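You operate a simulated robot arm through the tools that you are given. There is no shell and no other tool.

The job below is to be done with a simulated robot arm. You get a single attempt, and the scene is never put back.

TASK
Count both trays on the belt past the sensor at High speed.
Fine: zero the counter, lower the end gate and set the dial before the start; stop the belt when both trays wait at the gate; the counter comes to 02 pcs. Leave the other trays where they are.
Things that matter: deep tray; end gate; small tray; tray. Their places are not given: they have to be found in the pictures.

Only the result counts: the job must be done as asked and must still hold three seconds after the hand-in. Knocking over, shifting, dropping, spilling or breaking anything else fails it.

THE ROBOT
A 6-joint arm with a two-finger gripper, fixed in place. Base frame: the origin is on the floor under the middle of its stand, x ahead of it, y to its left, z up. Lengths are in m, angles in degrees, forces in N, time in s.
With the tool pointing down near the work surface it reaches from about 0.12 to 0.92 m from the base axis. Its first joint turns from -166.0 to 166.0 degrees. Payload 3.43 kg.
The tool frame sits at the grasp point between the pads (the TCP): z along the fingers, y along the line on which they close. The tips reach 0.02 m beyond it. The gripper opens to 0.19 m; its body begins 0.248 m behind the TCP.
Orientation is that of the tool frame in the base frame, as a unit quaternion [w, x, y, z]. With the fingers straight down and closing along the base's y, the tool's x points along the base's -x, its y along +y and its z along -z.

THE INTERFACE
- The arm moves only by the tool nudge_tool. Its argument "series" is one flat list of numbers, 7 for each row, row after row: the turn, a rotation vector about the base's x, y, z in degrees, then the shift along the base's x, y, z in m, then the opening in per cent of the stroke, from 0 (shut) to 100 (fully open). In form: [wx, wy, wz, dx, dy, dz, claw, wx, wy, wz, dx, dy, dz, claw, ...]. A call has 1 to 20 rows; each row shifts and turns the commanded pose from where the row before left it. Each row takes 0.2 s and may step no farther than 0.05 m and 8.6 degrees from the row before; otherwise, or with a gripper value out of range, the whole call is refused. A pose out of reach is approached as far as the arm can. The call stops where the force on the tool passes 90 N (or 10 N more than at its start, if that is more) or the arm is blocked; 0.2 s more then pass. The fingers move at their own pace (about 0.153 m/s each) and stop on an object; they squeeze with about 27 N. The grip force told is the motor's: it shows also when the fingers shut on nothing. Time passes only in rows, and 0.2 s behind the last, so rows that do not move let the fingers close. The reply holds the time, the measured pose of the TCP, the force on the tool along the base axes, the opening and the grip force, in the units named above and with some noise, with the torque about the TCP (base axes, N m) and any sound that the robot's microphone picked up, and new pictures: "views" is both (left out), scene, wrist or none.
- Cameras (640 x 400 px; columns grow to the right, rows downward): "scene" is fixed at [0.2209, 0.4997, 1.6452]; the picture's right is [-0.90, -0.43, 0.00], its down [-0.26, 0.56, -0.79] and it looks along [0.34, -0.71, -0.62] (base axes); focal length 301 px, centre (320, 200). "wrist" rides on the gripper at [0.07, -0.008, -0.288] in the tool frame; the picture's right is [0.12, 0.99, 0.00], its down [-0.96, 0.12, -0.25] and it looks along [-0.25, 0.03, 0.97] (tool axes); focal length 261 px, centre (320, 200).
- raise_lower(by): moves the trunk up (or, below 0, down) by that many m; the arm rides with it, the base frame stays. It gives what a move gives, with no picture.
- locate(camera, pixels): for up to 12 pixels [column, row] of the newest picture of that camera ("zoom" is the newest enlarged one), the place [x, y, z] in the base frame of the surface seen there, good to about 0.003 m. The clock stands still meanwhile.
- enlarge(camera, box): a new picture of the part [left, top, right, bottom] of that camera's present view, enlarged. The clock stands still meanwhile.
- finish_job(): hands the job in; it is judged then, once.

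Open the gripper and draw the arm clear of the work before you hand the job in, unless the task says otherwise.

The tools are called after "Call:" as a command line: name --argument value ..., lists and objects as JSON in quotes. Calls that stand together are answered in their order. nudge_tool: Moves the arm, as the interface text tells. Its arguments: {"type":"object","properties":{"series":{"type":"array","items":{"type":"number"}},"views":{"type":"string","enum":["both","scene","wrist","none"]}},"required":["series"]} The other tools are called the same way: raise_lower (by) moves the trunk up or down; locate (camera, pixels) gives the place of the surface under pixels of a picture; enlarge (camera, box) takes an enlarged picture of a part of a camera's view; finish_job () hands the job in.

At the start:

```text
time_s: 0.0
ee_pos: [0.5242, -0.2887, 1.3735]
tcp_rot: [-0.001, 0.0, 1.0, 0.0]
wrist_force: [0.0, -0.3, 0.6]
moment: [0.0, 0.0, -0.02]
finger_gap: 0.1898
grasp_force: 0.1
trunk travel left (down, up): [-0.375, 0.065]
```

scene: 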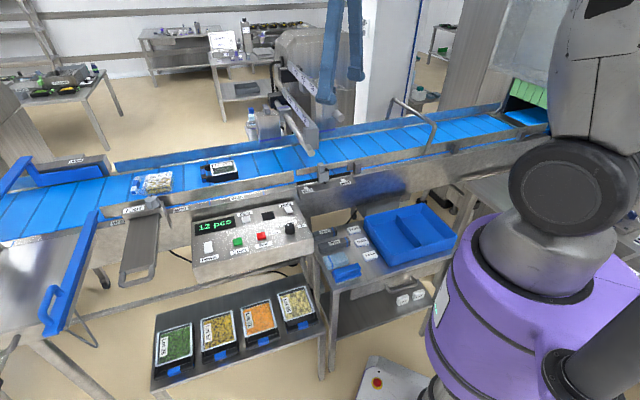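
wrist: 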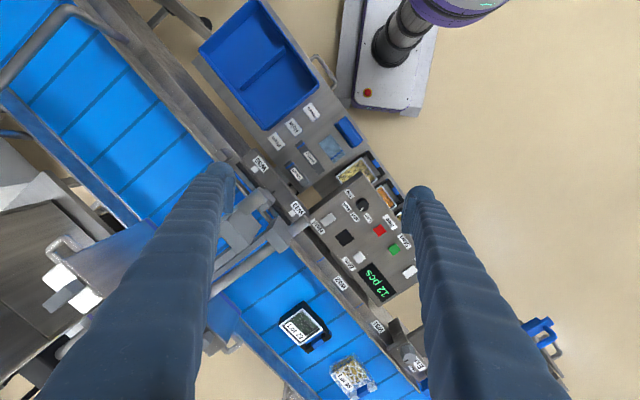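

The scene shows a belt with items near (158,182) and (220,170), and a control panel near (245,235). I enlarge the panel and the belt to read labels.

Call:
enlarge --camera "scene" --box '[180, 190, 320, 280]'

Call:
enlarge --camera "scene" --box '[0, 140, 260, 300]'

Call:
enlarge --camera "wrist" --box '[280, 170, 440, 310]'

```text
4.44 times, centred on (250, 235) of scene
```

zoom: 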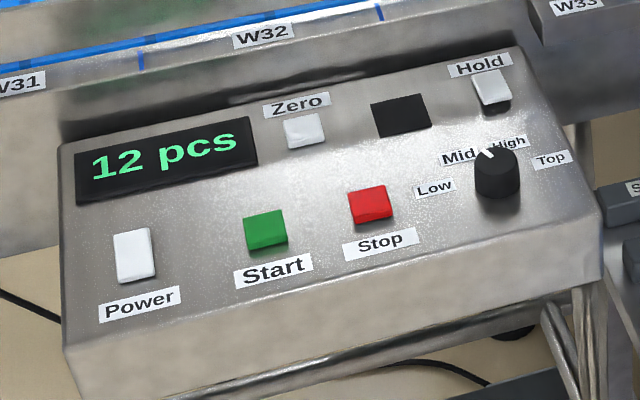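

```text
2.46 times, centred on (130, 220) of scene
```

zoom: 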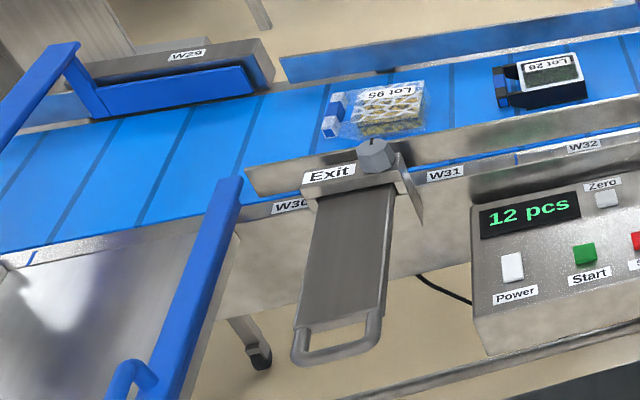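

```text
2.86 times, centred on (360, 240) of wrist
```

zoom: 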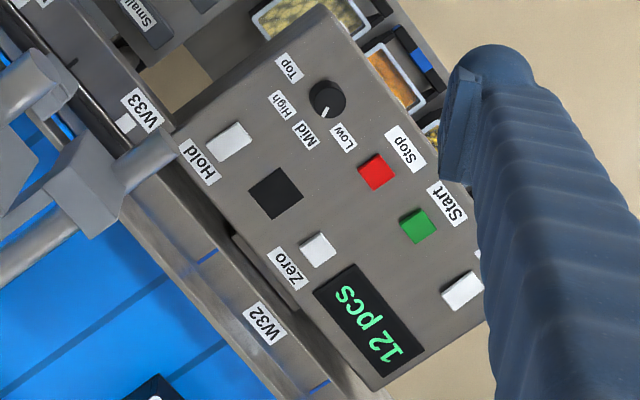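

I look at the other belt parts: the tray-like things at (220,170), the device over the belt at (300,120), and the right belt end at (530,115).

Call:
enlarge --camera "scene" --box '[230, 20, 470, 220]'

Call:
enlarge --camera "scene" --box '[400, 50, 560, 170]'

Call:
enlarge --camera "scene" --box '[120, 140, 260, 230]'

Call:
enlarge --camera "scene" --box '[300, 190, 470, 310]'

Call:
enlarge --camera "scene" --box '[140, 270, 340, 400]'

Call:
enlarge --camera "wrist" --box '[180, 160, 440, 400]'

```text
2.00 times, centred on (350, 120) of scene
```

zoom: 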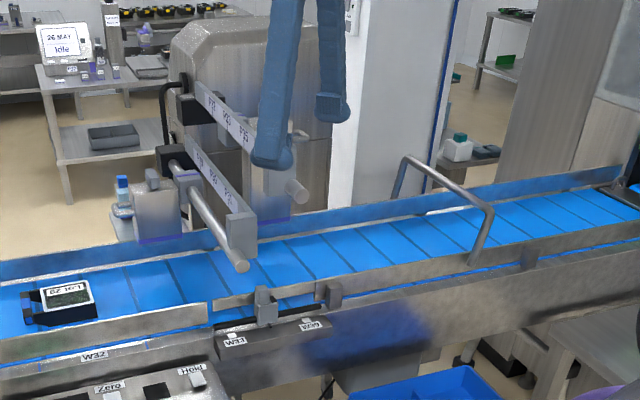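

```text
3.33 times, centred on (480, 110) of scene
```

zoom: 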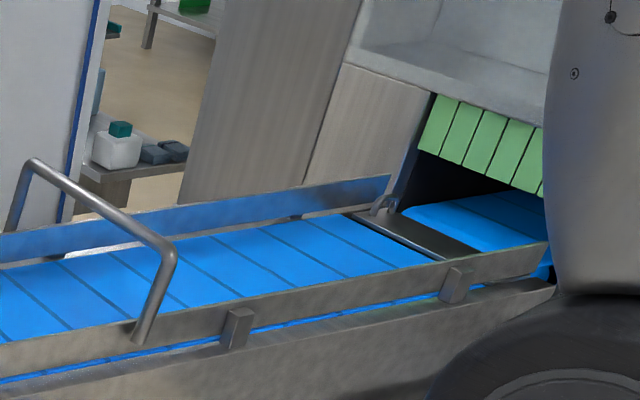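

```text
4.44 times, centred on (190, 185) of scene
```

zoom: 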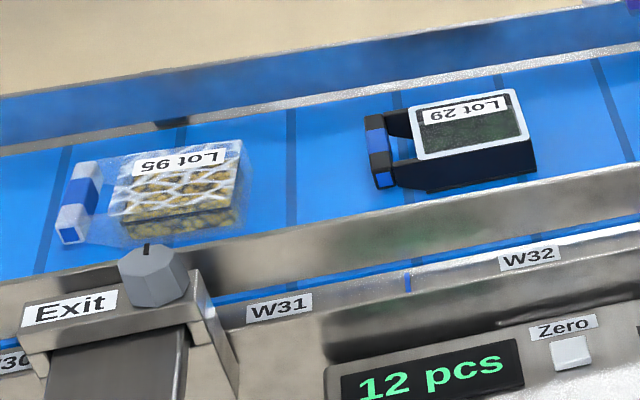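

```text
3.33 times, centred on (385, 250) of scene
```

zoom: 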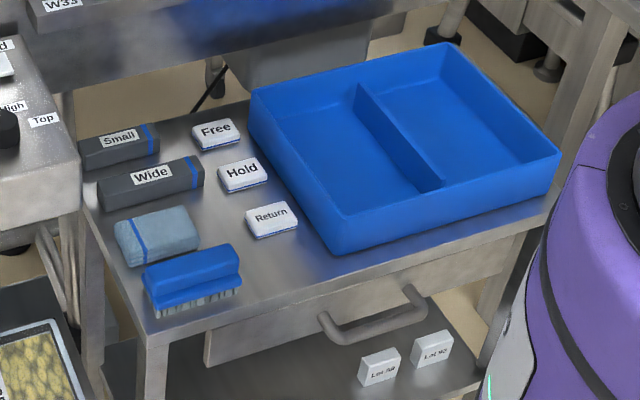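

```text
3.08 times, centred on (240, 335) of scene
```

zoom: 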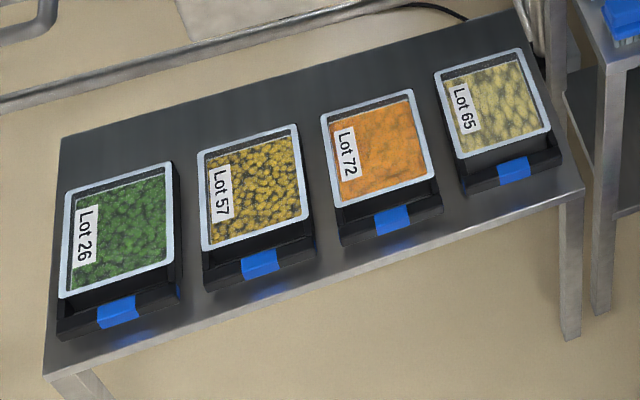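

```text
1.67 times, centred on (310, 280) of wrist
```

zoom: 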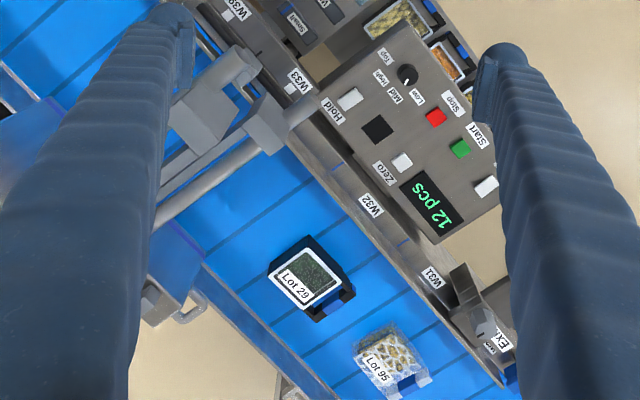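

I measure key points in 3D: belt surface, Exit plate, the blue arms, and the panel controls.

Call:
locate --camera "scene" --pixels '[[134, 210], [152, 203], [155, 217], [124, 270], [150, 275], [137, 283], [95, 213], [48, 330], [30, 160], [100, 178], [60, 200], [75, 160]]'

Call:
locate --camera "scene" --pixels '[[158, 182], [135, 186], [222, 168], [205, 172], [208, 247], [238, 242], [261, 236], [246, 218], [288, 210], [288, 227], [267, 215], [287, 224]]'

Call:
enlarge --camera "scene" --box '[0, 140, 180, 340]'

```text
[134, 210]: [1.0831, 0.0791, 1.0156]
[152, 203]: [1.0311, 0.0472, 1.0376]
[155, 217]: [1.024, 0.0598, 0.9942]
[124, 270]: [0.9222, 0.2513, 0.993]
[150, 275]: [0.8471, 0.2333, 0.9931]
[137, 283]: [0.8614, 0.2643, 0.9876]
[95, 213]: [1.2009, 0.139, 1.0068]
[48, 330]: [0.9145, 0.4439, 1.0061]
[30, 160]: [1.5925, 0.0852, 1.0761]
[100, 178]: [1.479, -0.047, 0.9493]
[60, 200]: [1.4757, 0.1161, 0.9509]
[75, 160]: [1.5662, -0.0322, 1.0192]
```

```text
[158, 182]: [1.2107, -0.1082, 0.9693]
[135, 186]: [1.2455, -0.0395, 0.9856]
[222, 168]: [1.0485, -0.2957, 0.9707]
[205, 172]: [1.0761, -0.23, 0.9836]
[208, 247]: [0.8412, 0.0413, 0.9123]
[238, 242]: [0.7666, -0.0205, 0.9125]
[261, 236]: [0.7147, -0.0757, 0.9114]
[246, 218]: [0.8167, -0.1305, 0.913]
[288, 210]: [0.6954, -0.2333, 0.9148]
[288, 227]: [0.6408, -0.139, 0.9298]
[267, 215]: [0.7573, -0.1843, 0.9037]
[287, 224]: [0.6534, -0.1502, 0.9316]
```

```text
2.00 times, centred on (90, 240) of scene
```

zoom: 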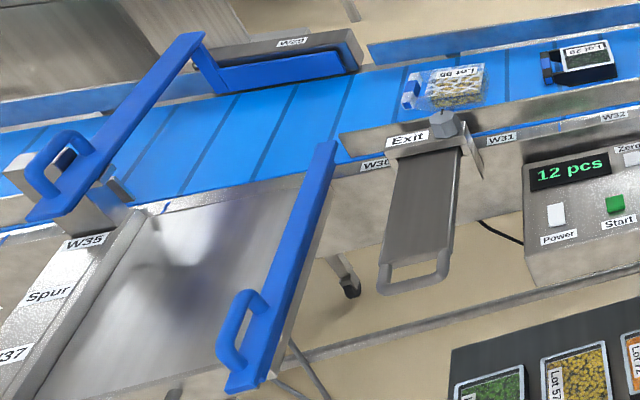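

I measure the blue arms and the Spur area more closely in the latest enlarged picture, and the sensor candidates near W33.

Call:
locate --camera "zoom" --pixels '[[190, 45], [120, 130], [60, 200], [40, 165], [20, 175], [95, 215], [200, 70], [215, 92], [330, 60], [325, 150], [240, 370], [250, 310]]'

Call:
locate --camera "zoom" --pixels '[[85, 242], [50, 293], [435, 180], [415, 275], [385, 290], [440, 125], [405, 145], [475, 165], [170, 210], [345, 140], [365, 50], [380, 55]]'

Call:
enlarge --camera "scene" --box '[0, 140, 120, 220]'

Call:
enlarge --camera "scene" --box '[290, 140, 370, 200]'

```text
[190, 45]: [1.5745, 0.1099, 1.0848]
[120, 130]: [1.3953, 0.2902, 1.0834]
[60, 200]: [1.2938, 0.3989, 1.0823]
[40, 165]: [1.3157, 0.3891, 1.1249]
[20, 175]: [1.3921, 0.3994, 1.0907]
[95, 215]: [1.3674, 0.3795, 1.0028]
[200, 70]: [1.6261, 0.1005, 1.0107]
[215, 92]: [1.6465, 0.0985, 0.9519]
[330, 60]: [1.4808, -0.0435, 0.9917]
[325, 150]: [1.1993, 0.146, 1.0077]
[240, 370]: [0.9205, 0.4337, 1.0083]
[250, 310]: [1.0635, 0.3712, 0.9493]
```

```text
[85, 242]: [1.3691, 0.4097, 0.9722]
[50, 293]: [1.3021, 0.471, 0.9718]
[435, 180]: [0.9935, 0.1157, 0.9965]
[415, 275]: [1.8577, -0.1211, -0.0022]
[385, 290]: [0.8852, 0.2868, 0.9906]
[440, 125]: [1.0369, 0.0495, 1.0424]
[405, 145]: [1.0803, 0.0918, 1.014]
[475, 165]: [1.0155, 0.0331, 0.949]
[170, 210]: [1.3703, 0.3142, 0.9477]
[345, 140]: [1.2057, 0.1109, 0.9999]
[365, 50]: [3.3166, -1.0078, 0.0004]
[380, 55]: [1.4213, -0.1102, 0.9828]
```

```text
5.00 times, centred on (60, 180) of scene
```

zoom: 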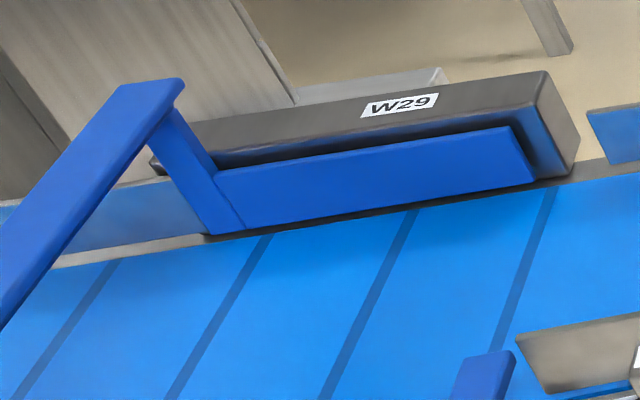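

```text
6.67 times, centred on (330, 170) of scene
```

zoom: 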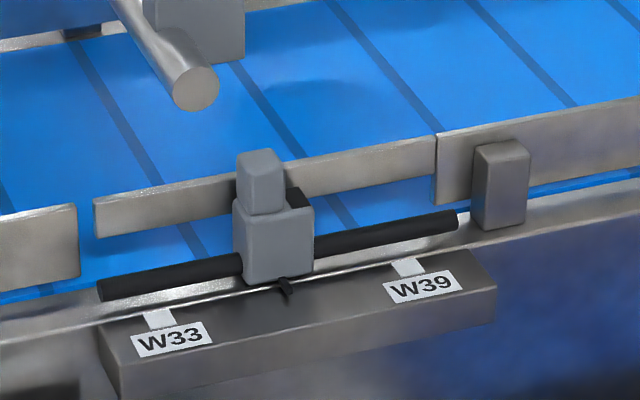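

The sensor head on its black rail is near (328,172) between W33 and W39; the trays sit left of it. I measure the right-hand bar at (410,110), the right belt end and the sensor to find the gate.

Call:
locate --camera "zoom" --pixels '[[265, 180], [280, 240], [120, 292], [440, 222], [500, 190], [195, 85], [60, 240], [150, 215], [120, 100], [330, 20], [160, 320], [405, 268]]'

Call:
locate --camera "scene" --pixels '[[392, 101], [410, 108], [432, 122], [431, 140], [434, 150], [470, 120], [500, 110], [513, 120], [530, 115], [494, 112], [517, 137], [459, 145]]'

Call:
enlarge --camera "scene" --box '[360, 80, 480, 170]'

Call:
enlarge --camera "wrist" --box '[0, 0, 240, 150]'

Call:
enlarge --camera "scene" --box '[260, 40, 380, 170]'

```text
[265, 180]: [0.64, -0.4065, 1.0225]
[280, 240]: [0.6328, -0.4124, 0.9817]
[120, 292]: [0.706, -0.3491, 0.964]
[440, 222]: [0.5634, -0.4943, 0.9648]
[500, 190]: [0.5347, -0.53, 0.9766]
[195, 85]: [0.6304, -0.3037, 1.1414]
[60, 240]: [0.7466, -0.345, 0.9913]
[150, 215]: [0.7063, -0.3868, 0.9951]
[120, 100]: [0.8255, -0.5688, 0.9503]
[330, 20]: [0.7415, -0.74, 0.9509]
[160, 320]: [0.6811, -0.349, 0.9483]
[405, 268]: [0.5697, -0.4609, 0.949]
```

```text
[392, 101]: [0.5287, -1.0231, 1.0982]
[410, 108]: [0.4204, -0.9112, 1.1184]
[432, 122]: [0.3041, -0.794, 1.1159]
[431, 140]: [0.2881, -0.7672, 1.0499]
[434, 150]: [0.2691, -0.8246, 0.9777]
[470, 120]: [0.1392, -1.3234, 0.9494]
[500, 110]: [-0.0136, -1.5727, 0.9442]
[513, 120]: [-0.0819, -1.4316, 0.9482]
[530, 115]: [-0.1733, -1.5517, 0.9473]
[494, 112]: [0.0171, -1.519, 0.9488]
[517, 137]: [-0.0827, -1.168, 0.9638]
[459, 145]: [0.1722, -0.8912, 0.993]
```

```text
4.44 times, centred on (420, 125) of scene
```

zoom: 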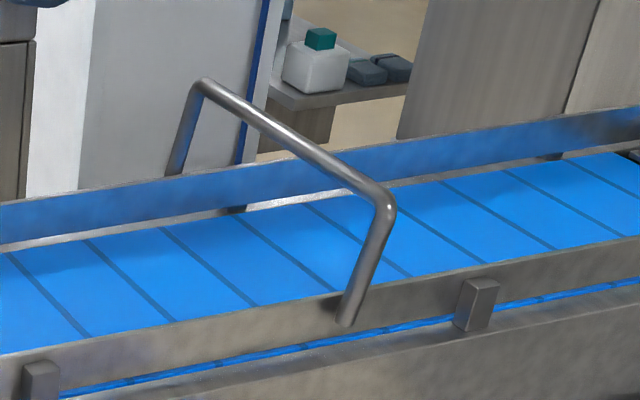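

```text
2.67 times, centred on (120, 75) of wrist
```

zoom: 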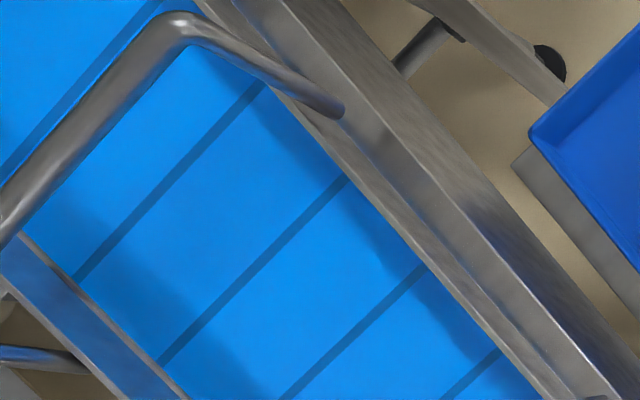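

```text
3.08 times, centred on (320, 105) of scene
```

zoom: 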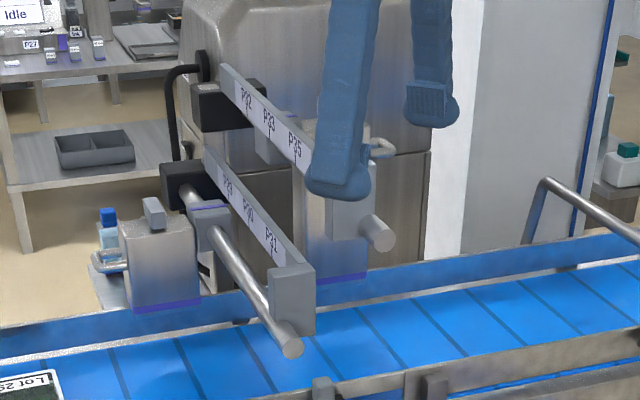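

The hoop over the belt at (432,122), hinged on the rails around (0.27,-0.82), downstream of the sensor at (0.64,-0.41), looks like a raised end gate. I move the wrist camera toward it for a better view, staying at z≈1.35.

Call:
nudge_tool --series '[0, 0, 0, -0.03, -0.035, 0, 100, 0, 0, 0, -0.03, -0.035, 0, 100, 0, 0, 0, -0.03, -0.035, 0, 100, 0, 0, 0, -0.03, -0.035, 0, 100, 0, 0, 0, -0.03, -0.035, 0, 100, 0, 0, 0, -0.03, -0.035, 0, 100, 0, 0, 0, -0.03, -0.035, 0, 100, 0, 0, 0, -0.03, -0.035, 0, 100]' --views "both"

```text
time_s: 1.8
ee_pos: [0.2822, -0.5706, 1.3744]
tcp_rot: [-0.001, 0.001, 1.0, 0.001]
wrist_force: [0.1, -1.5, 0.1]
moment: [0.13, -0.09, 0.02]
finger_gap: 0.1901
grasp_force: 0.3
trunk travel left (down, up): [-0.375, 0.065]
```

scene: 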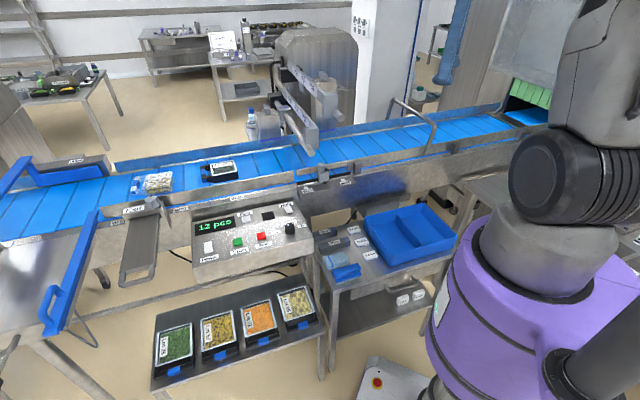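
wrist: 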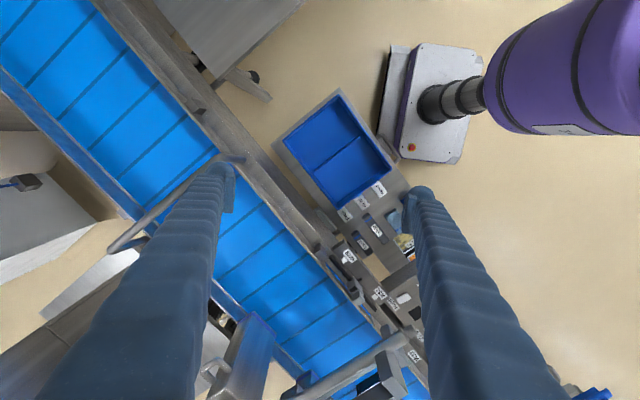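

The arm no longer hides the background equipment; the hoop is behind the left finger in the wrist view at (185,195). I enlarge both.

Call:
enlarge --camera "wrist" --box '[90, 120, 290, 270]'

Call:
enlarge --camera "scene" --box '[375, 85, 455, 165]'

Call:
enlarge --camera "scene" --box '[240, 40, 360, 170]'

Call:
enlarge --camera "wrist" --box '[0, 0, 260, 200]'

```text
2.67 times, centred on (190, 195) of wrist
```

zoom: 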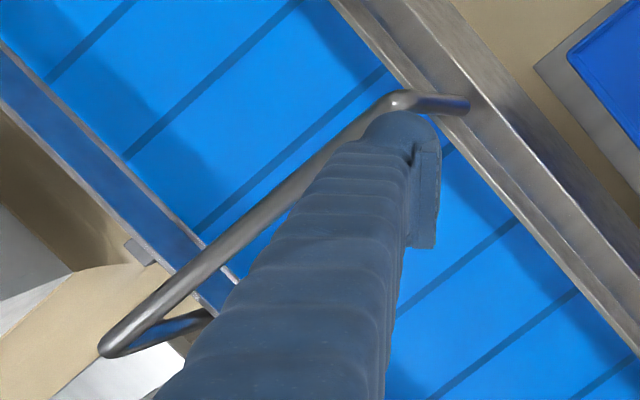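

```text
5.00 times, centred on (415, 125) of scene
```

zoom: 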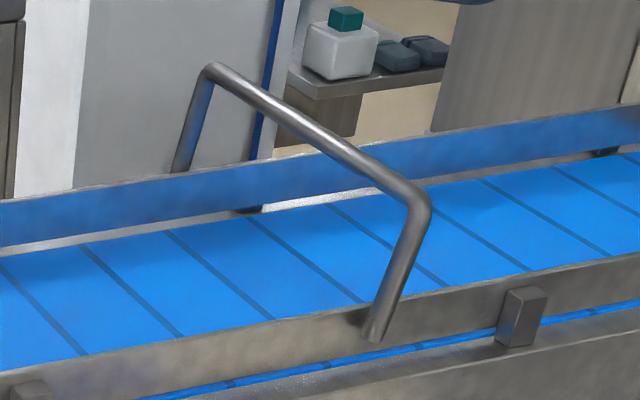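

```text
3.08 times, centred on (300, 105) of scene
```

zoom: 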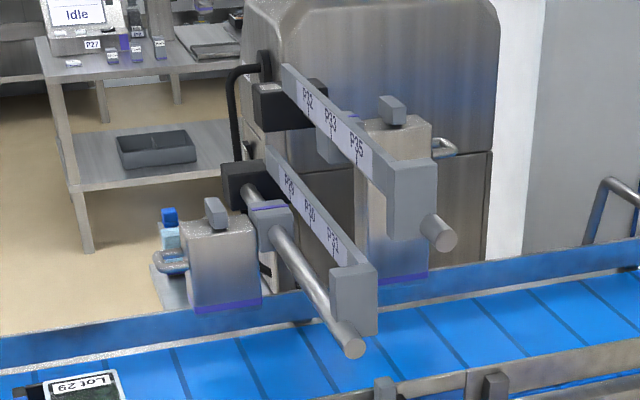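

```text
2.00 times, centred on (130, 100) of wrist
```

zoom: 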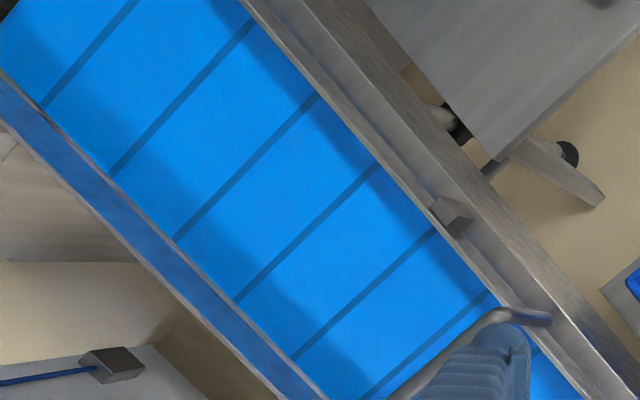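

The hoop's function is uncertain; the left end of the line (Exit frame, blue arms, and what lies beyond) needs a closer look before I decide. I move the wrist camera over the left part at the same height.

Call:
nudge_tool --series '[0, 0, 0, 0.014, 0.047, 0, 100, 0, 0, 0, 0.014, 0.047, 0, 100, 0, 0, 0, 0.014, 0.047, 0, 100, 0, 0, 0, 0.014, 0.047, 0, 100, 0, 0, 0, 0.014, 0.047, 0, 100, 0, 0, 0, 0.014, 0.047, 0, 100, 0, 0, 0, 0.014, 0.047, 0, 100, 0, 0, 0, 0.014, 0.047, 0, 100, 0, 0, 0, 0.014, 0.047, 0, 100, 0, 0, 0, 0.014, 0.047, 0, 100, 0, 0, 0, 0.014, 0.047, 0, 100, 0, 0, 0, 0.014, 0.047, 0, 100, 0, 0, 0, 0.014, 0.047, 0, 100, 0, 0, 0, 0.014, 0.047, 0, 100, 0, 0, 0, 0.014, 0.047, 0, 100, 0, 0, 0, 0.014, 0.047, 0, 100, 0, 0, 0, 0.014, 0.047, 0, 100, 0, 0, 0, 0.014, 0.047, 0, 100]' --views "both"

```text
time_s: 5.6
ee_pos: [0.5358, 0.2792, 1.3723]
tcp_rot: [0.0, 0.0, 1.0, -0.002]
wrist_force: [-0.1, 0.4, 0.5]
moment: [-0.13, 0.08, 0.0]
finger_gap: 0.1899
grasp_force: 0.0
trunk travel left (down, up): [-0.375, 0.065]
```

scene: 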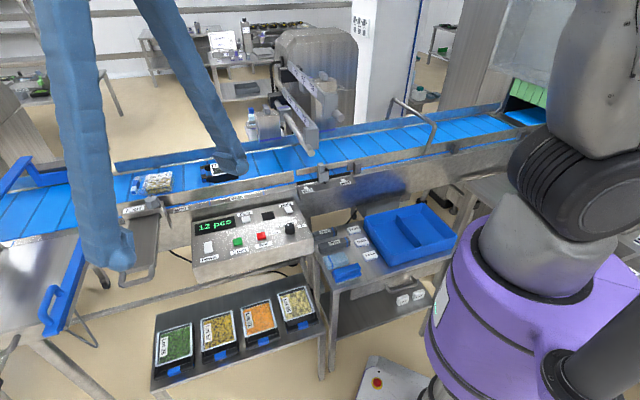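
wrist: 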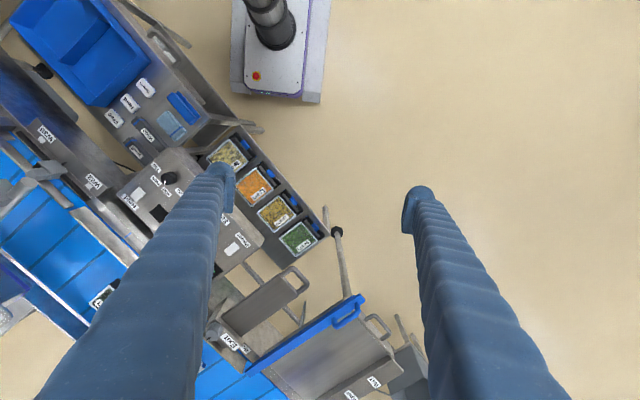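

I tilt the tool outward (about -y) so the wrist camera looks toward +x at the spur and belt's left end.

Call:
nudge_tool --series '[0, -8.5, 0, 0, 0, 0, 100, 0, -8.5, 0, 0, 0, 0, 100, 0, -8.5, 0, 0, 0, 0, 100, 0, -8.5, 0, 0, 0, 0, 100, 0, -8.5, 0, 0, 0, 0, 100]' --views "both"

```text
time_s: 7.0
ee_pos: [0.557, 0.2513, 1.3346]
tcp_rot: [0.34, 0.018, 0.94, -0.035]
wrist_force: [-0.3, -0.6, 0.3]
moment: [0.11, 0.02, 0.09]
finger_gap: 0.19
grasp_force: 0.3
trunk travel left (down, up): [-0.375, 0.065]
stopped in row 5: the arm was blocked; the commanded pose is now the measured one
```

scene: 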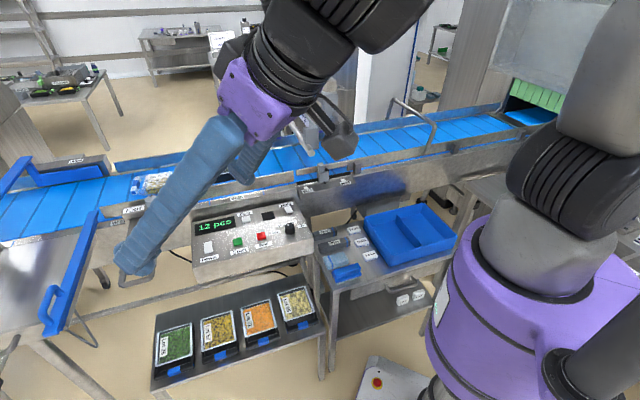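
wrist: 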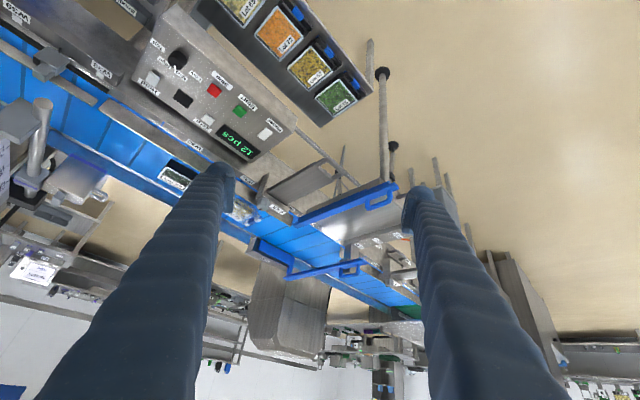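

The arm hit a joint limit but the view is useful: the belt's left part appears at (300,250)–(410,310). I enlarge it.

Call:
enlarge --camera "wrist" --box '[220, 170, 440, 330]'

Call:
enlarge --camera "wrist" --box '[320, 220, 440, 330]'

Call:
enlarge --camera "wrist" --box '[0, 0, 220, 300]'

```text
2.50 times, centred on (330, 250) of wrist
```

zoom: 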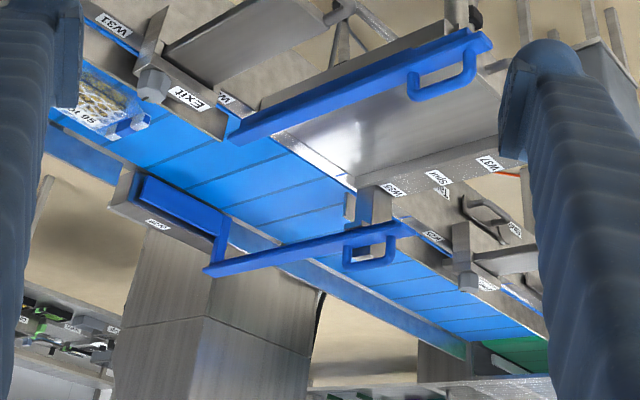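

```text
3.64 times, centred on (380, 275) of wrist
```

zoom: 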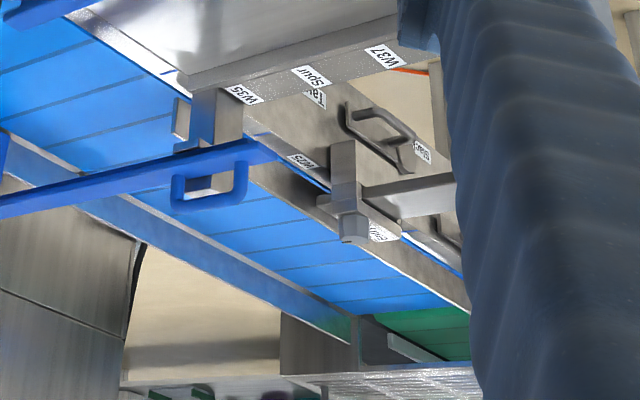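

```text
1.33 times, centred on (110, 150) of wrist
```

zoom: 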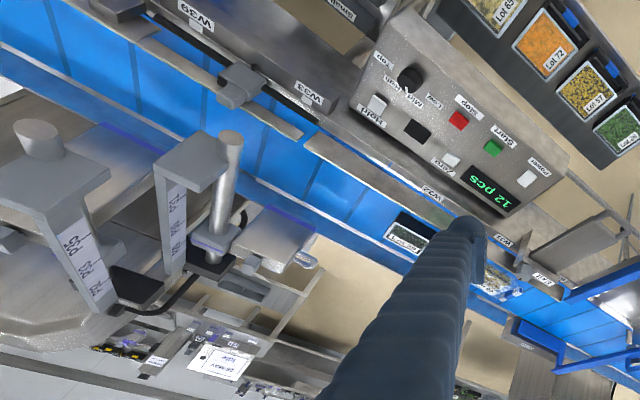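

The far-left frame is a second slide frame beyond the spur; the sensor at (0.64,-0.41) lies to the trays' right, so trays run toward the hoop. Next I go back to tool-down over the panel to read the dial and buttons closely.

Call:
nudge_tool --series '[0.82, 7.93, 0.42, 0.0103, -0.0351, 0, 100, 0.82, 7.93, 0.42, 0.0103, -0.0351, 0, 100, 0.82, 7.93, 0.42, 0.0103, -0.0351, 0, 100, 0.82, 7.93, 0.42, 0.0103, -0.0351, 0, 100, 0.82, 7.93, 0.42, 0.0103, -0.0351, 0, 100, 0, 0, 0, 0.0103, -0.0351, -0.027, 100, 0, 0, 0, 0.0103, -0.0351, -0.027, 100, 0, 0, 0, 0.0103, -0.0351, -0.027, 100, 0, 0, 0, 0.0103, -0.0351, -0.027, 100, 0, 0, 0, 0.0103, -0.0351, -0.027, 100]' --views "both"

```text
time_s: 9.2
ee_pos: [0.659, -0.0978, 1.1999]
tcp_rot: [0.001, -0.002, 1.0, 0.002]
wrist_force: [0.1, -0.5, -0.5]
moment: [0.06, 0.06, 0.01]
finger_gap: 0.1899
grasp_force: 0.0
trunk travel left (down, up): [-0.375, 0.065]
```

scene: 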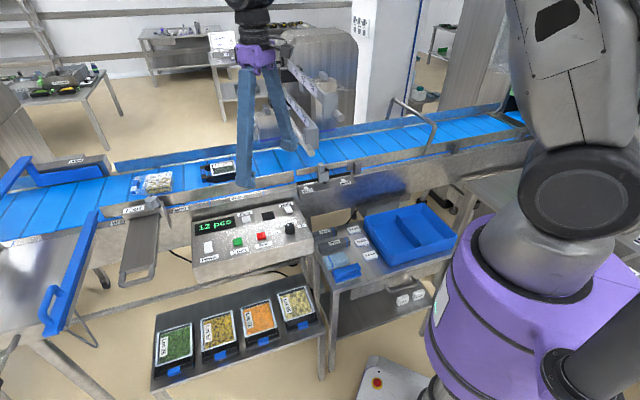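
wrist: 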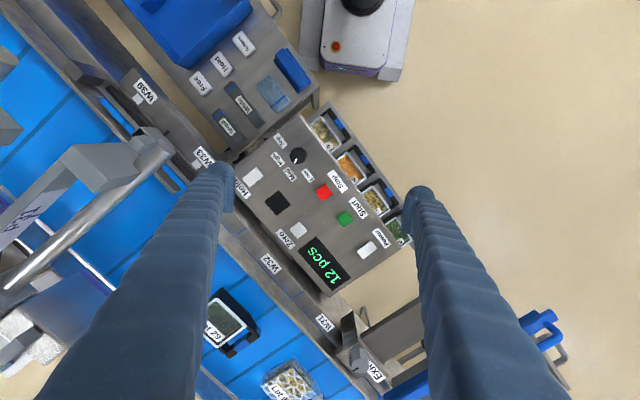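

I enlarge the panel and dial in the wrist view to read the pointer, and also the belt items and sensor.

Call:
enlarge --camera "wrist" --box '[260, 125, 340, 190]'

Call:
enlarge --camera "wrist" --box '[220, 120, 400, 300]'

Call:
enlarge --camera "wrist" --box '[60, 60, 240, 200]'

Call:
enlarge --camera "wrist" --box '[180, 270, 440, 400]'

```text
6.15 times, centred on (300, 158) of wrist
```

zoom: 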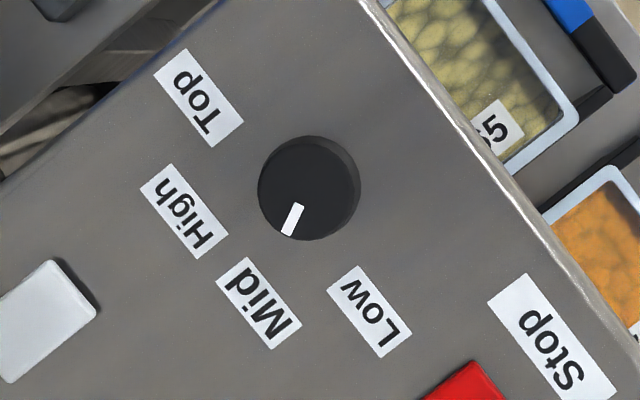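

```text
2.22 times, centred on (310, 210) of wrist
```

zoom: 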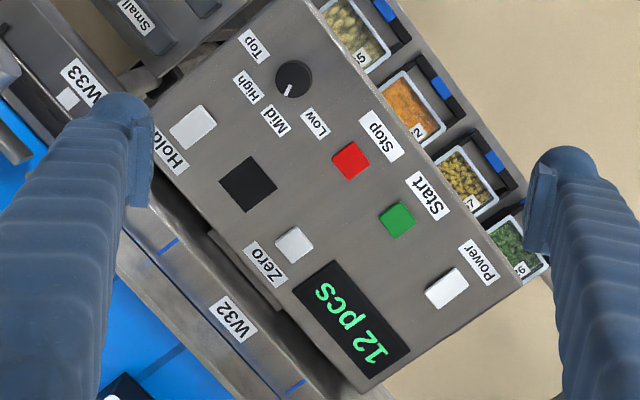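

```text
2.86 times, centred on (150, 130) of wrist
```

zoom: 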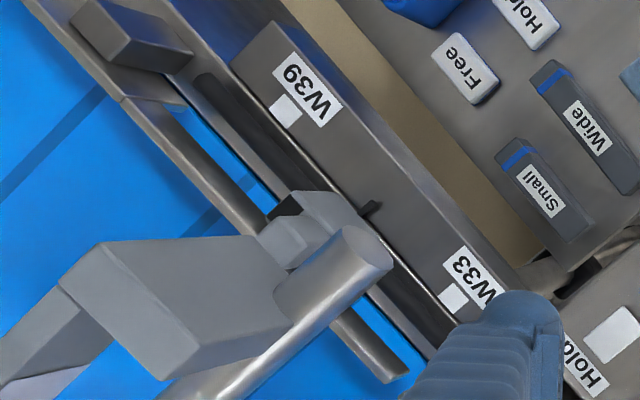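

```text
2.46 times, centred on (310, 335) of wrist
```

zoom: 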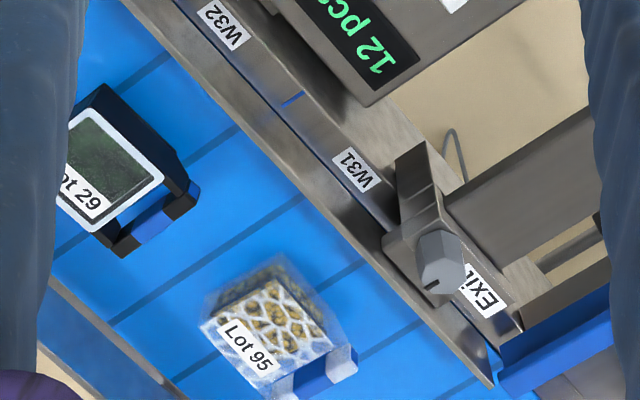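

The dial pointer at zoom (290,225) points to Mid; High lies about 55° clockwise (seen from above). I now raise and move toward the hoop with a tilt toward -y to see how its feet are mounted.

Call:
nudge_tool --series '[0, 0, 0, -0.03, 0, 0.035, 100, 0, 0, 0, -0.03, 0, 0.035, 100, 0, 0, 0, -0.03, 0, 0.035, 100, 0, 0, 0, -0.03, -0.035, 0, 100, 0, 0, 0, -0.03, -0.035, 0, 100, 0, 0, 0, -0.03, -0.035, 0, 100, 0, 0, 0, -0.03, -0.035, 0, 100, 0, 0, 0, -0.03, -0.035, 0, 100, 0, 0, 0, -0.03, -0.035, 0, 100, 0, 0, 0, -0.03, -0.035, 0, 100, 0, 0, 0, -0.03, -0.035, 0, 100, 0, 0, 0, -0.03, -0.035, 0, 100, -8, 0, 0, -0.01, -0.02, 0, 100, -8, 0, 0, -0.01, -0.02, 0, 100, -8, 0, 0, -0.01, -0.02, 0, 100]' --views "both"

```text
time_s: 12.4
ee_pos: [0.2674, -0.4726, 1.3067]
tcp_rot: [0.002, -0.002, 0.978, -0.207]
wrist_force: [-0.6, -0.1, 0.6]
moment: [0.09, -0.06, 0.02]
finger_gap: 0.19
grasp_force: 0.1
trunk travel left (down, up): [-0.375, 0.065]
```

scene: 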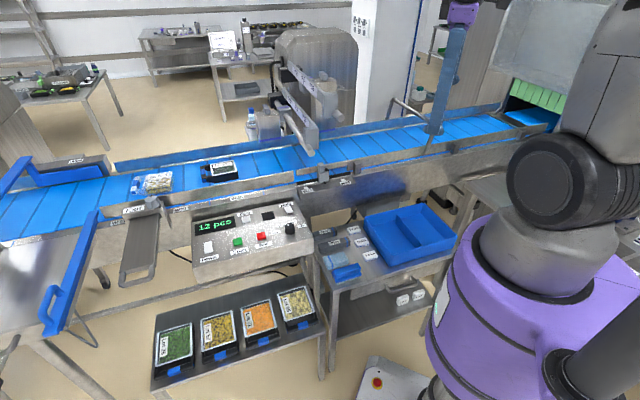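
wrist: 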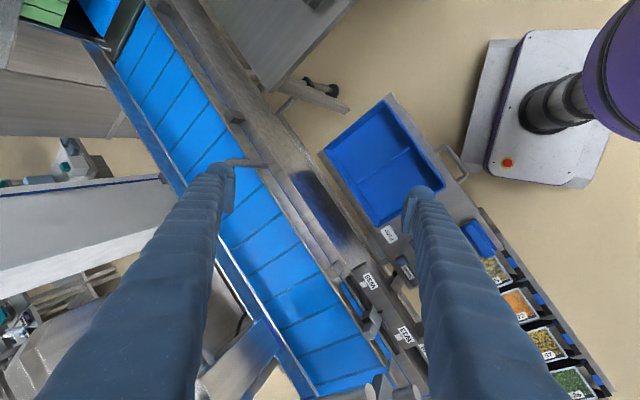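

The left finger hides the hoop again. I undo the tilt and yaw the tool by about -85° so the view between the fingers looks toward -y.

Call:
nudge_tool --series '[8, 0, 0, 0, 0, 0, 100, 8, 0, 0, 0, 0, 0, 100, 8, 0, 0, 0, 0, 0, 100, 0, 0, -8.5, 0, 0, 0, 100, 0, 0, -8.5, 0, 0, 0, 100, 0, 0, -8.5, 0, 0, 0, 100, 0, 0, -8.5, 0, 0, 0, 100, 0, 0, -8.5, 0, 0, 0, 100, 0, 0, -8.5, 0, 0, 0, 100, 0, 0, -8.5, 0, 0, 0, 100, 0, 0, -8.5, 0, 0, 0, 100, 0, 0, -8.5, 0, 0, 0, 100, 0, 0, -8.5, 0, 0, 0, 100]' --views "wrist"

```text
time_s: 15.2
ee_pos: [0.2674, -0.4722, 1.3061]
tcp_rot: [0.002, 0.675, 0.738, -0.001]
wrist_force: [0.1, 0.2, 0.8]
moment: [0.02, 0.0, 0.03]
finger_gap: 0.1901
grasp_force: 0.0
trunk travel left (down, up): [-0.375, 0.065]
```

wrist: 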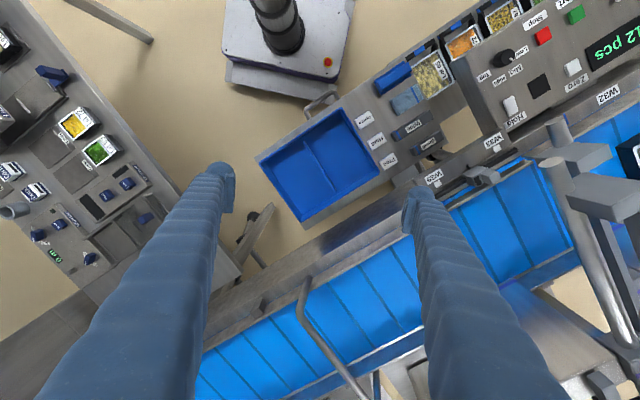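

Now the hoop's near leg shows at (303,300) and another station appears at left (60,200). I enlarge both.

Call:
enlarge --camera "wrist" --box '[230, 250, 430, 400]'

Call:
enlarge --camera "wrist" --box '[0, 20, 220, 300]'

Call:
locate --camera "wrist" --pixels '[[304, 283], [302, 295], [300, 310], [306, 322], [330, 352], [355, 390], [100, 150], [80, 125], [60, 250], [300, 345]]'

```text
2.67 times, centred on (330, 325) of wrist
```

zoom: 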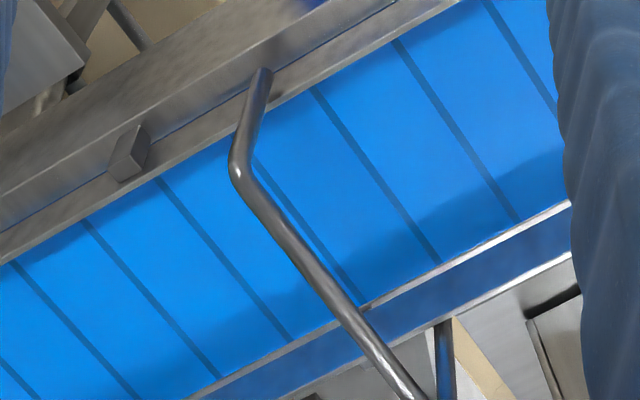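

```text
1.43 times, centred on (110, 160) of wrist
```

zoom: 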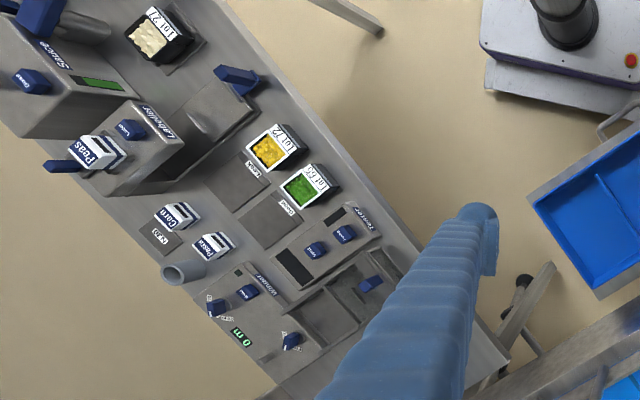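

```text
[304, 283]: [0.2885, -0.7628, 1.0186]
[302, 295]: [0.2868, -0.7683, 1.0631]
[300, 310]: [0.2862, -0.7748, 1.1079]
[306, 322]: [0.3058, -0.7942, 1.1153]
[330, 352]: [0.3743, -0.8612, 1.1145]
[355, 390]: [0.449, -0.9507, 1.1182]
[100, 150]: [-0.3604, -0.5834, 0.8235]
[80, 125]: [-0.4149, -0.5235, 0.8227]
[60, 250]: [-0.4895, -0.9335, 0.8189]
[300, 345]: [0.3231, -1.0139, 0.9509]
```

The hoop's near leg is vertical at (0.287,-0.767), outside the near rail, with the bar at z≈1.115. I check the belt's right end in the scene for another gate and the blue arms again before deciding.

Call:
enlarge --camera "scene" --box '[470, 80, 570, 150]'

Call:
enlarge --camera "scene" --box '[290, 120, 410, 200]'

Call:
enlarge --camera "scene" --box '[90, 170, 190, 290]'

Call:
enlarge --camera "wrist" --box '[400, 60, 640, 260]'

```text
5.71 times, centred on (520, 115) of scene
```

zoom: 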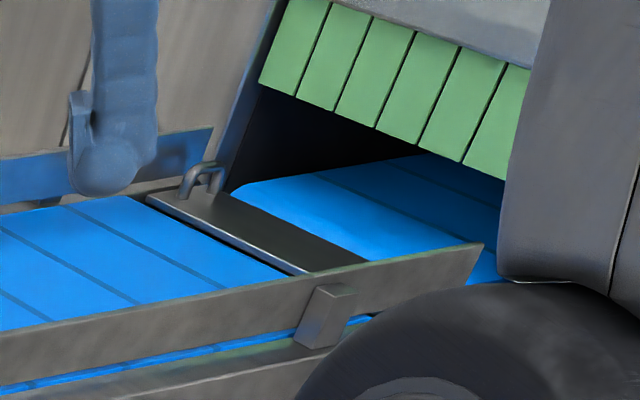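

```text
5.00 times, centred on (350, 160) of scene
```

zoom: 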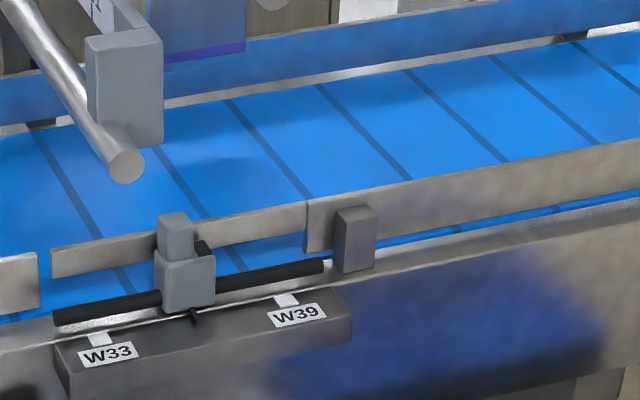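

```text
3.33 times, centred on (140, 230) of scene
```

zoom: 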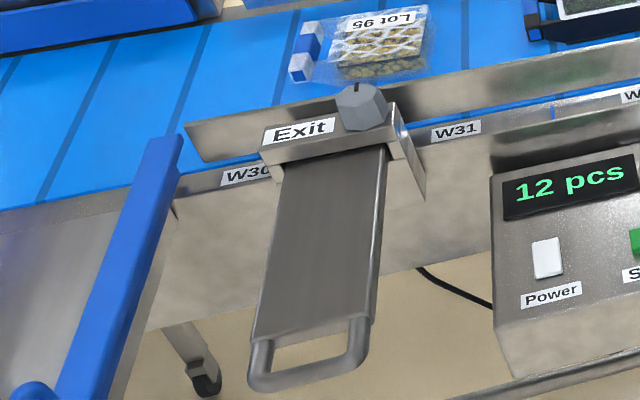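

```text
2.00 times, centred on (520, 160) of wrist
```

zoom: 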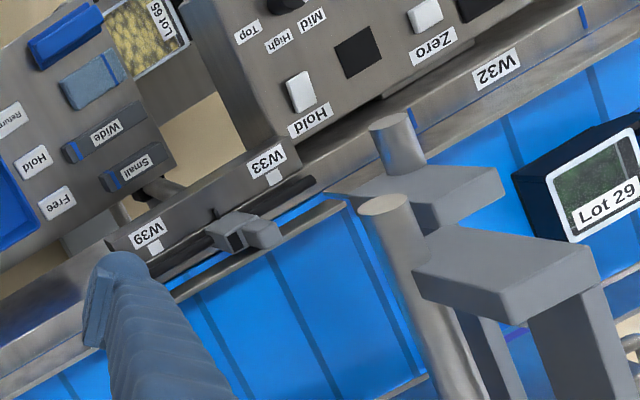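

The dark plate at the belt's far right end (s≈-1.06) has a handle but is out of reach; the hoop is the only gate-like part within reach downstream of the sensor. I move the wrist camera closer to see its feet and the rails.

Call:
nudge_tool --series '[0, 0, 0, 0.01, -0.03, -0.02, 100, 0, 0, 0, 0.01, -0.03, -0.02, 100, 0, 0, 0, 0.01, -0.03, -0.02, 100, 0, 0, 0, 0.01, -0.03, -0.02, 100, 0, 0, 0, 0.01, -0.03, -0.01, 100]' --views "both"

```text
time_s: 16.4
ee_pos: [0.3184, -0.623, 1.2161]
tcp_rot: [0.002, 0.675, 0.738, -0.001]
wrist_force: [-0.1, 0.4, -0.2]
moment: [0.02, 0.03, -0.03]
finger_gap: 0.1901
grasp_force: 0.0
trunk travel left (down, up): [-0.375, 0.065]
```

scene: 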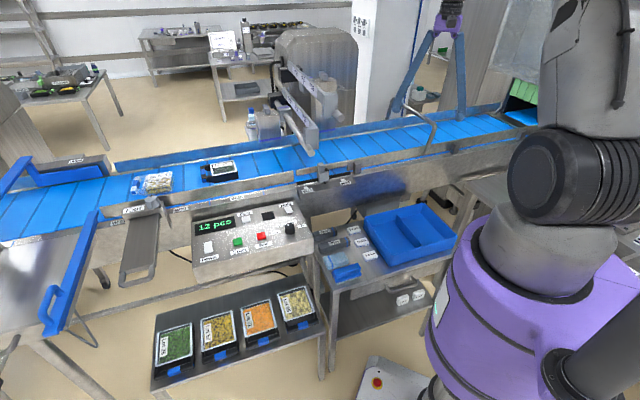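
wrist: 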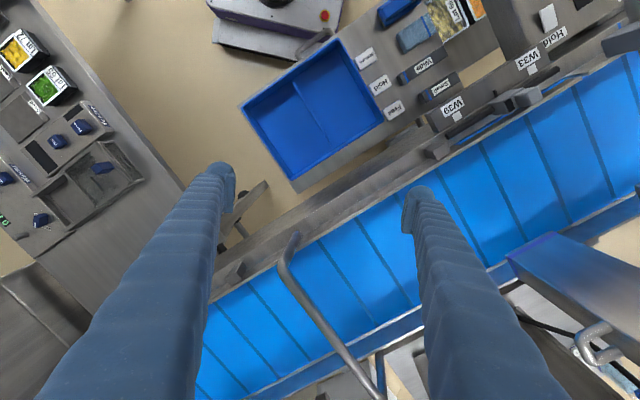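

Call:
enlarge --camera "wrist" --box '[210, 215, 430, 400]'

Call:
enlarge --camera "wrist" --box '[260, 220, 330, 280]'

Call:
locate --camera "wrist" --pixels '[[295, 235], [292, 243], [287, 255], [283, 265], [286, 274], [310, 308], [360, 375], [300, 250], [270, 262], [320, 240], [330, 255], [380, 335]]'

```text
2.16 times, centred on (320, 308) of wrist
```

zoom: 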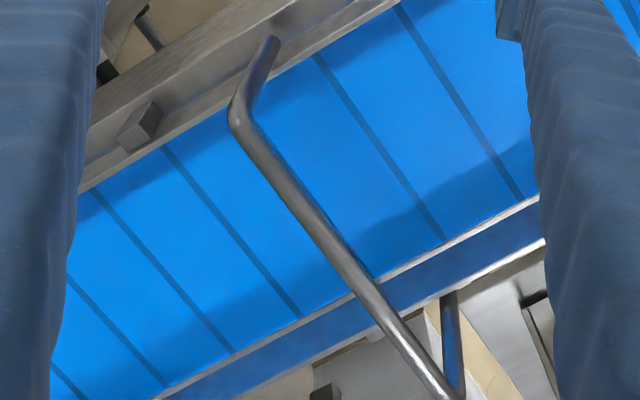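

```text
6.67 times, centred on (295, 250) of wrist
```

zoom: 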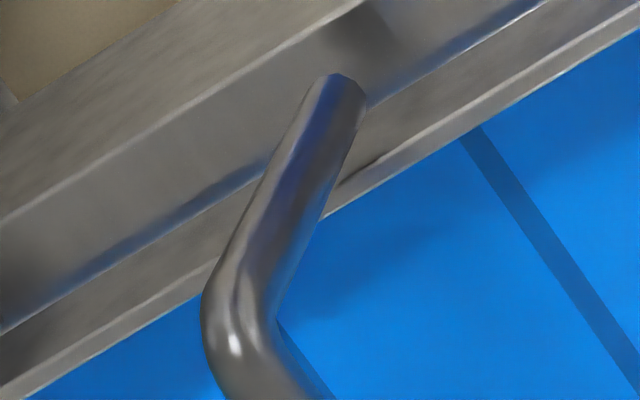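

```text
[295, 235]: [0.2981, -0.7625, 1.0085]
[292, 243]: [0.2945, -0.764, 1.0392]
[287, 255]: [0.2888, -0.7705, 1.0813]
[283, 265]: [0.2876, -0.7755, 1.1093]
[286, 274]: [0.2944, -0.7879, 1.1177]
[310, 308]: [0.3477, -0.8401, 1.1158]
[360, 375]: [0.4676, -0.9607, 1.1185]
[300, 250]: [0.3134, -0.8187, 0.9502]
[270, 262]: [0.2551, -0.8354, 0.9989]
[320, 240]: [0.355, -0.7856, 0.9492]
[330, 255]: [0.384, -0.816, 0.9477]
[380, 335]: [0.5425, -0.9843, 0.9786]
```

The near leg leans about 9° toward the tunnel, so the hoop seems to be hinged at its feet. Before touching it I measure tray tops and the rail tops to check that a lowered bar would block the trays.

Call:
locate --camera "scene" --pixels '[[223, 162], [213, 166], [235, 165], [239, 172], [205, 167], [204, 175], [158, 176], [168, 174], [148, 178], [170, 184], [139, 178], [134, 190]]'

Call:
locate --camera "scene" --pixels '[[400, 152], [405, 158], [455, 143], [470, 140], [434, 146], [436, 151], [395, 135], [425, 110], [350, 168], [350, 155], [390, 123], [330, 165]]'

```text
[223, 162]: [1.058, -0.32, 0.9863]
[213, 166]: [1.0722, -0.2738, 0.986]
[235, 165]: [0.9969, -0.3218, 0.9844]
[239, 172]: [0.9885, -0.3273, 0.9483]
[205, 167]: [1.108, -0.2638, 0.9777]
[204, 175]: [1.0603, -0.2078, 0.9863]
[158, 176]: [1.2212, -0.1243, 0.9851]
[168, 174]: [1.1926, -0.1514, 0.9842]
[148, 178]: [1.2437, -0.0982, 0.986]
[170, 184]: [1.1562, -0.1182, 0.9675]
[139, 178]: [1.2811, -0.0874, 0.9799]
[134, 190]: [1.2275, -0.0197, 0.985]
```

```text
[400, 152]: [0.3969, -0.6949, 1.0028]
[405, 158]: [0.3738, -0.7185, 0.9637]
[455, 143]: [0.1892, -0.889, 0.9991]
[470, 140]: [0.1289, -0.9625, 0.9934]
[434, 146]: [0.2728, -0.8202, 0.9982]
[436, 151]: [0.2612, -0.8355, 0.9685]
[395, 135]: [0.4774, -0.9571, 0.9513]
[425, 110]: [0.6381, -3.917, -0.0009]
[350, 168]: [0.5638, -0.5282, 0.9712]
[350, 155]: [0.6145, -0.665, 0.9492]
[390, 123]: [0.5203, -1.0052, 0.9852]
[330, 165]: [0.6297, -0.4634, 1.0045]
```

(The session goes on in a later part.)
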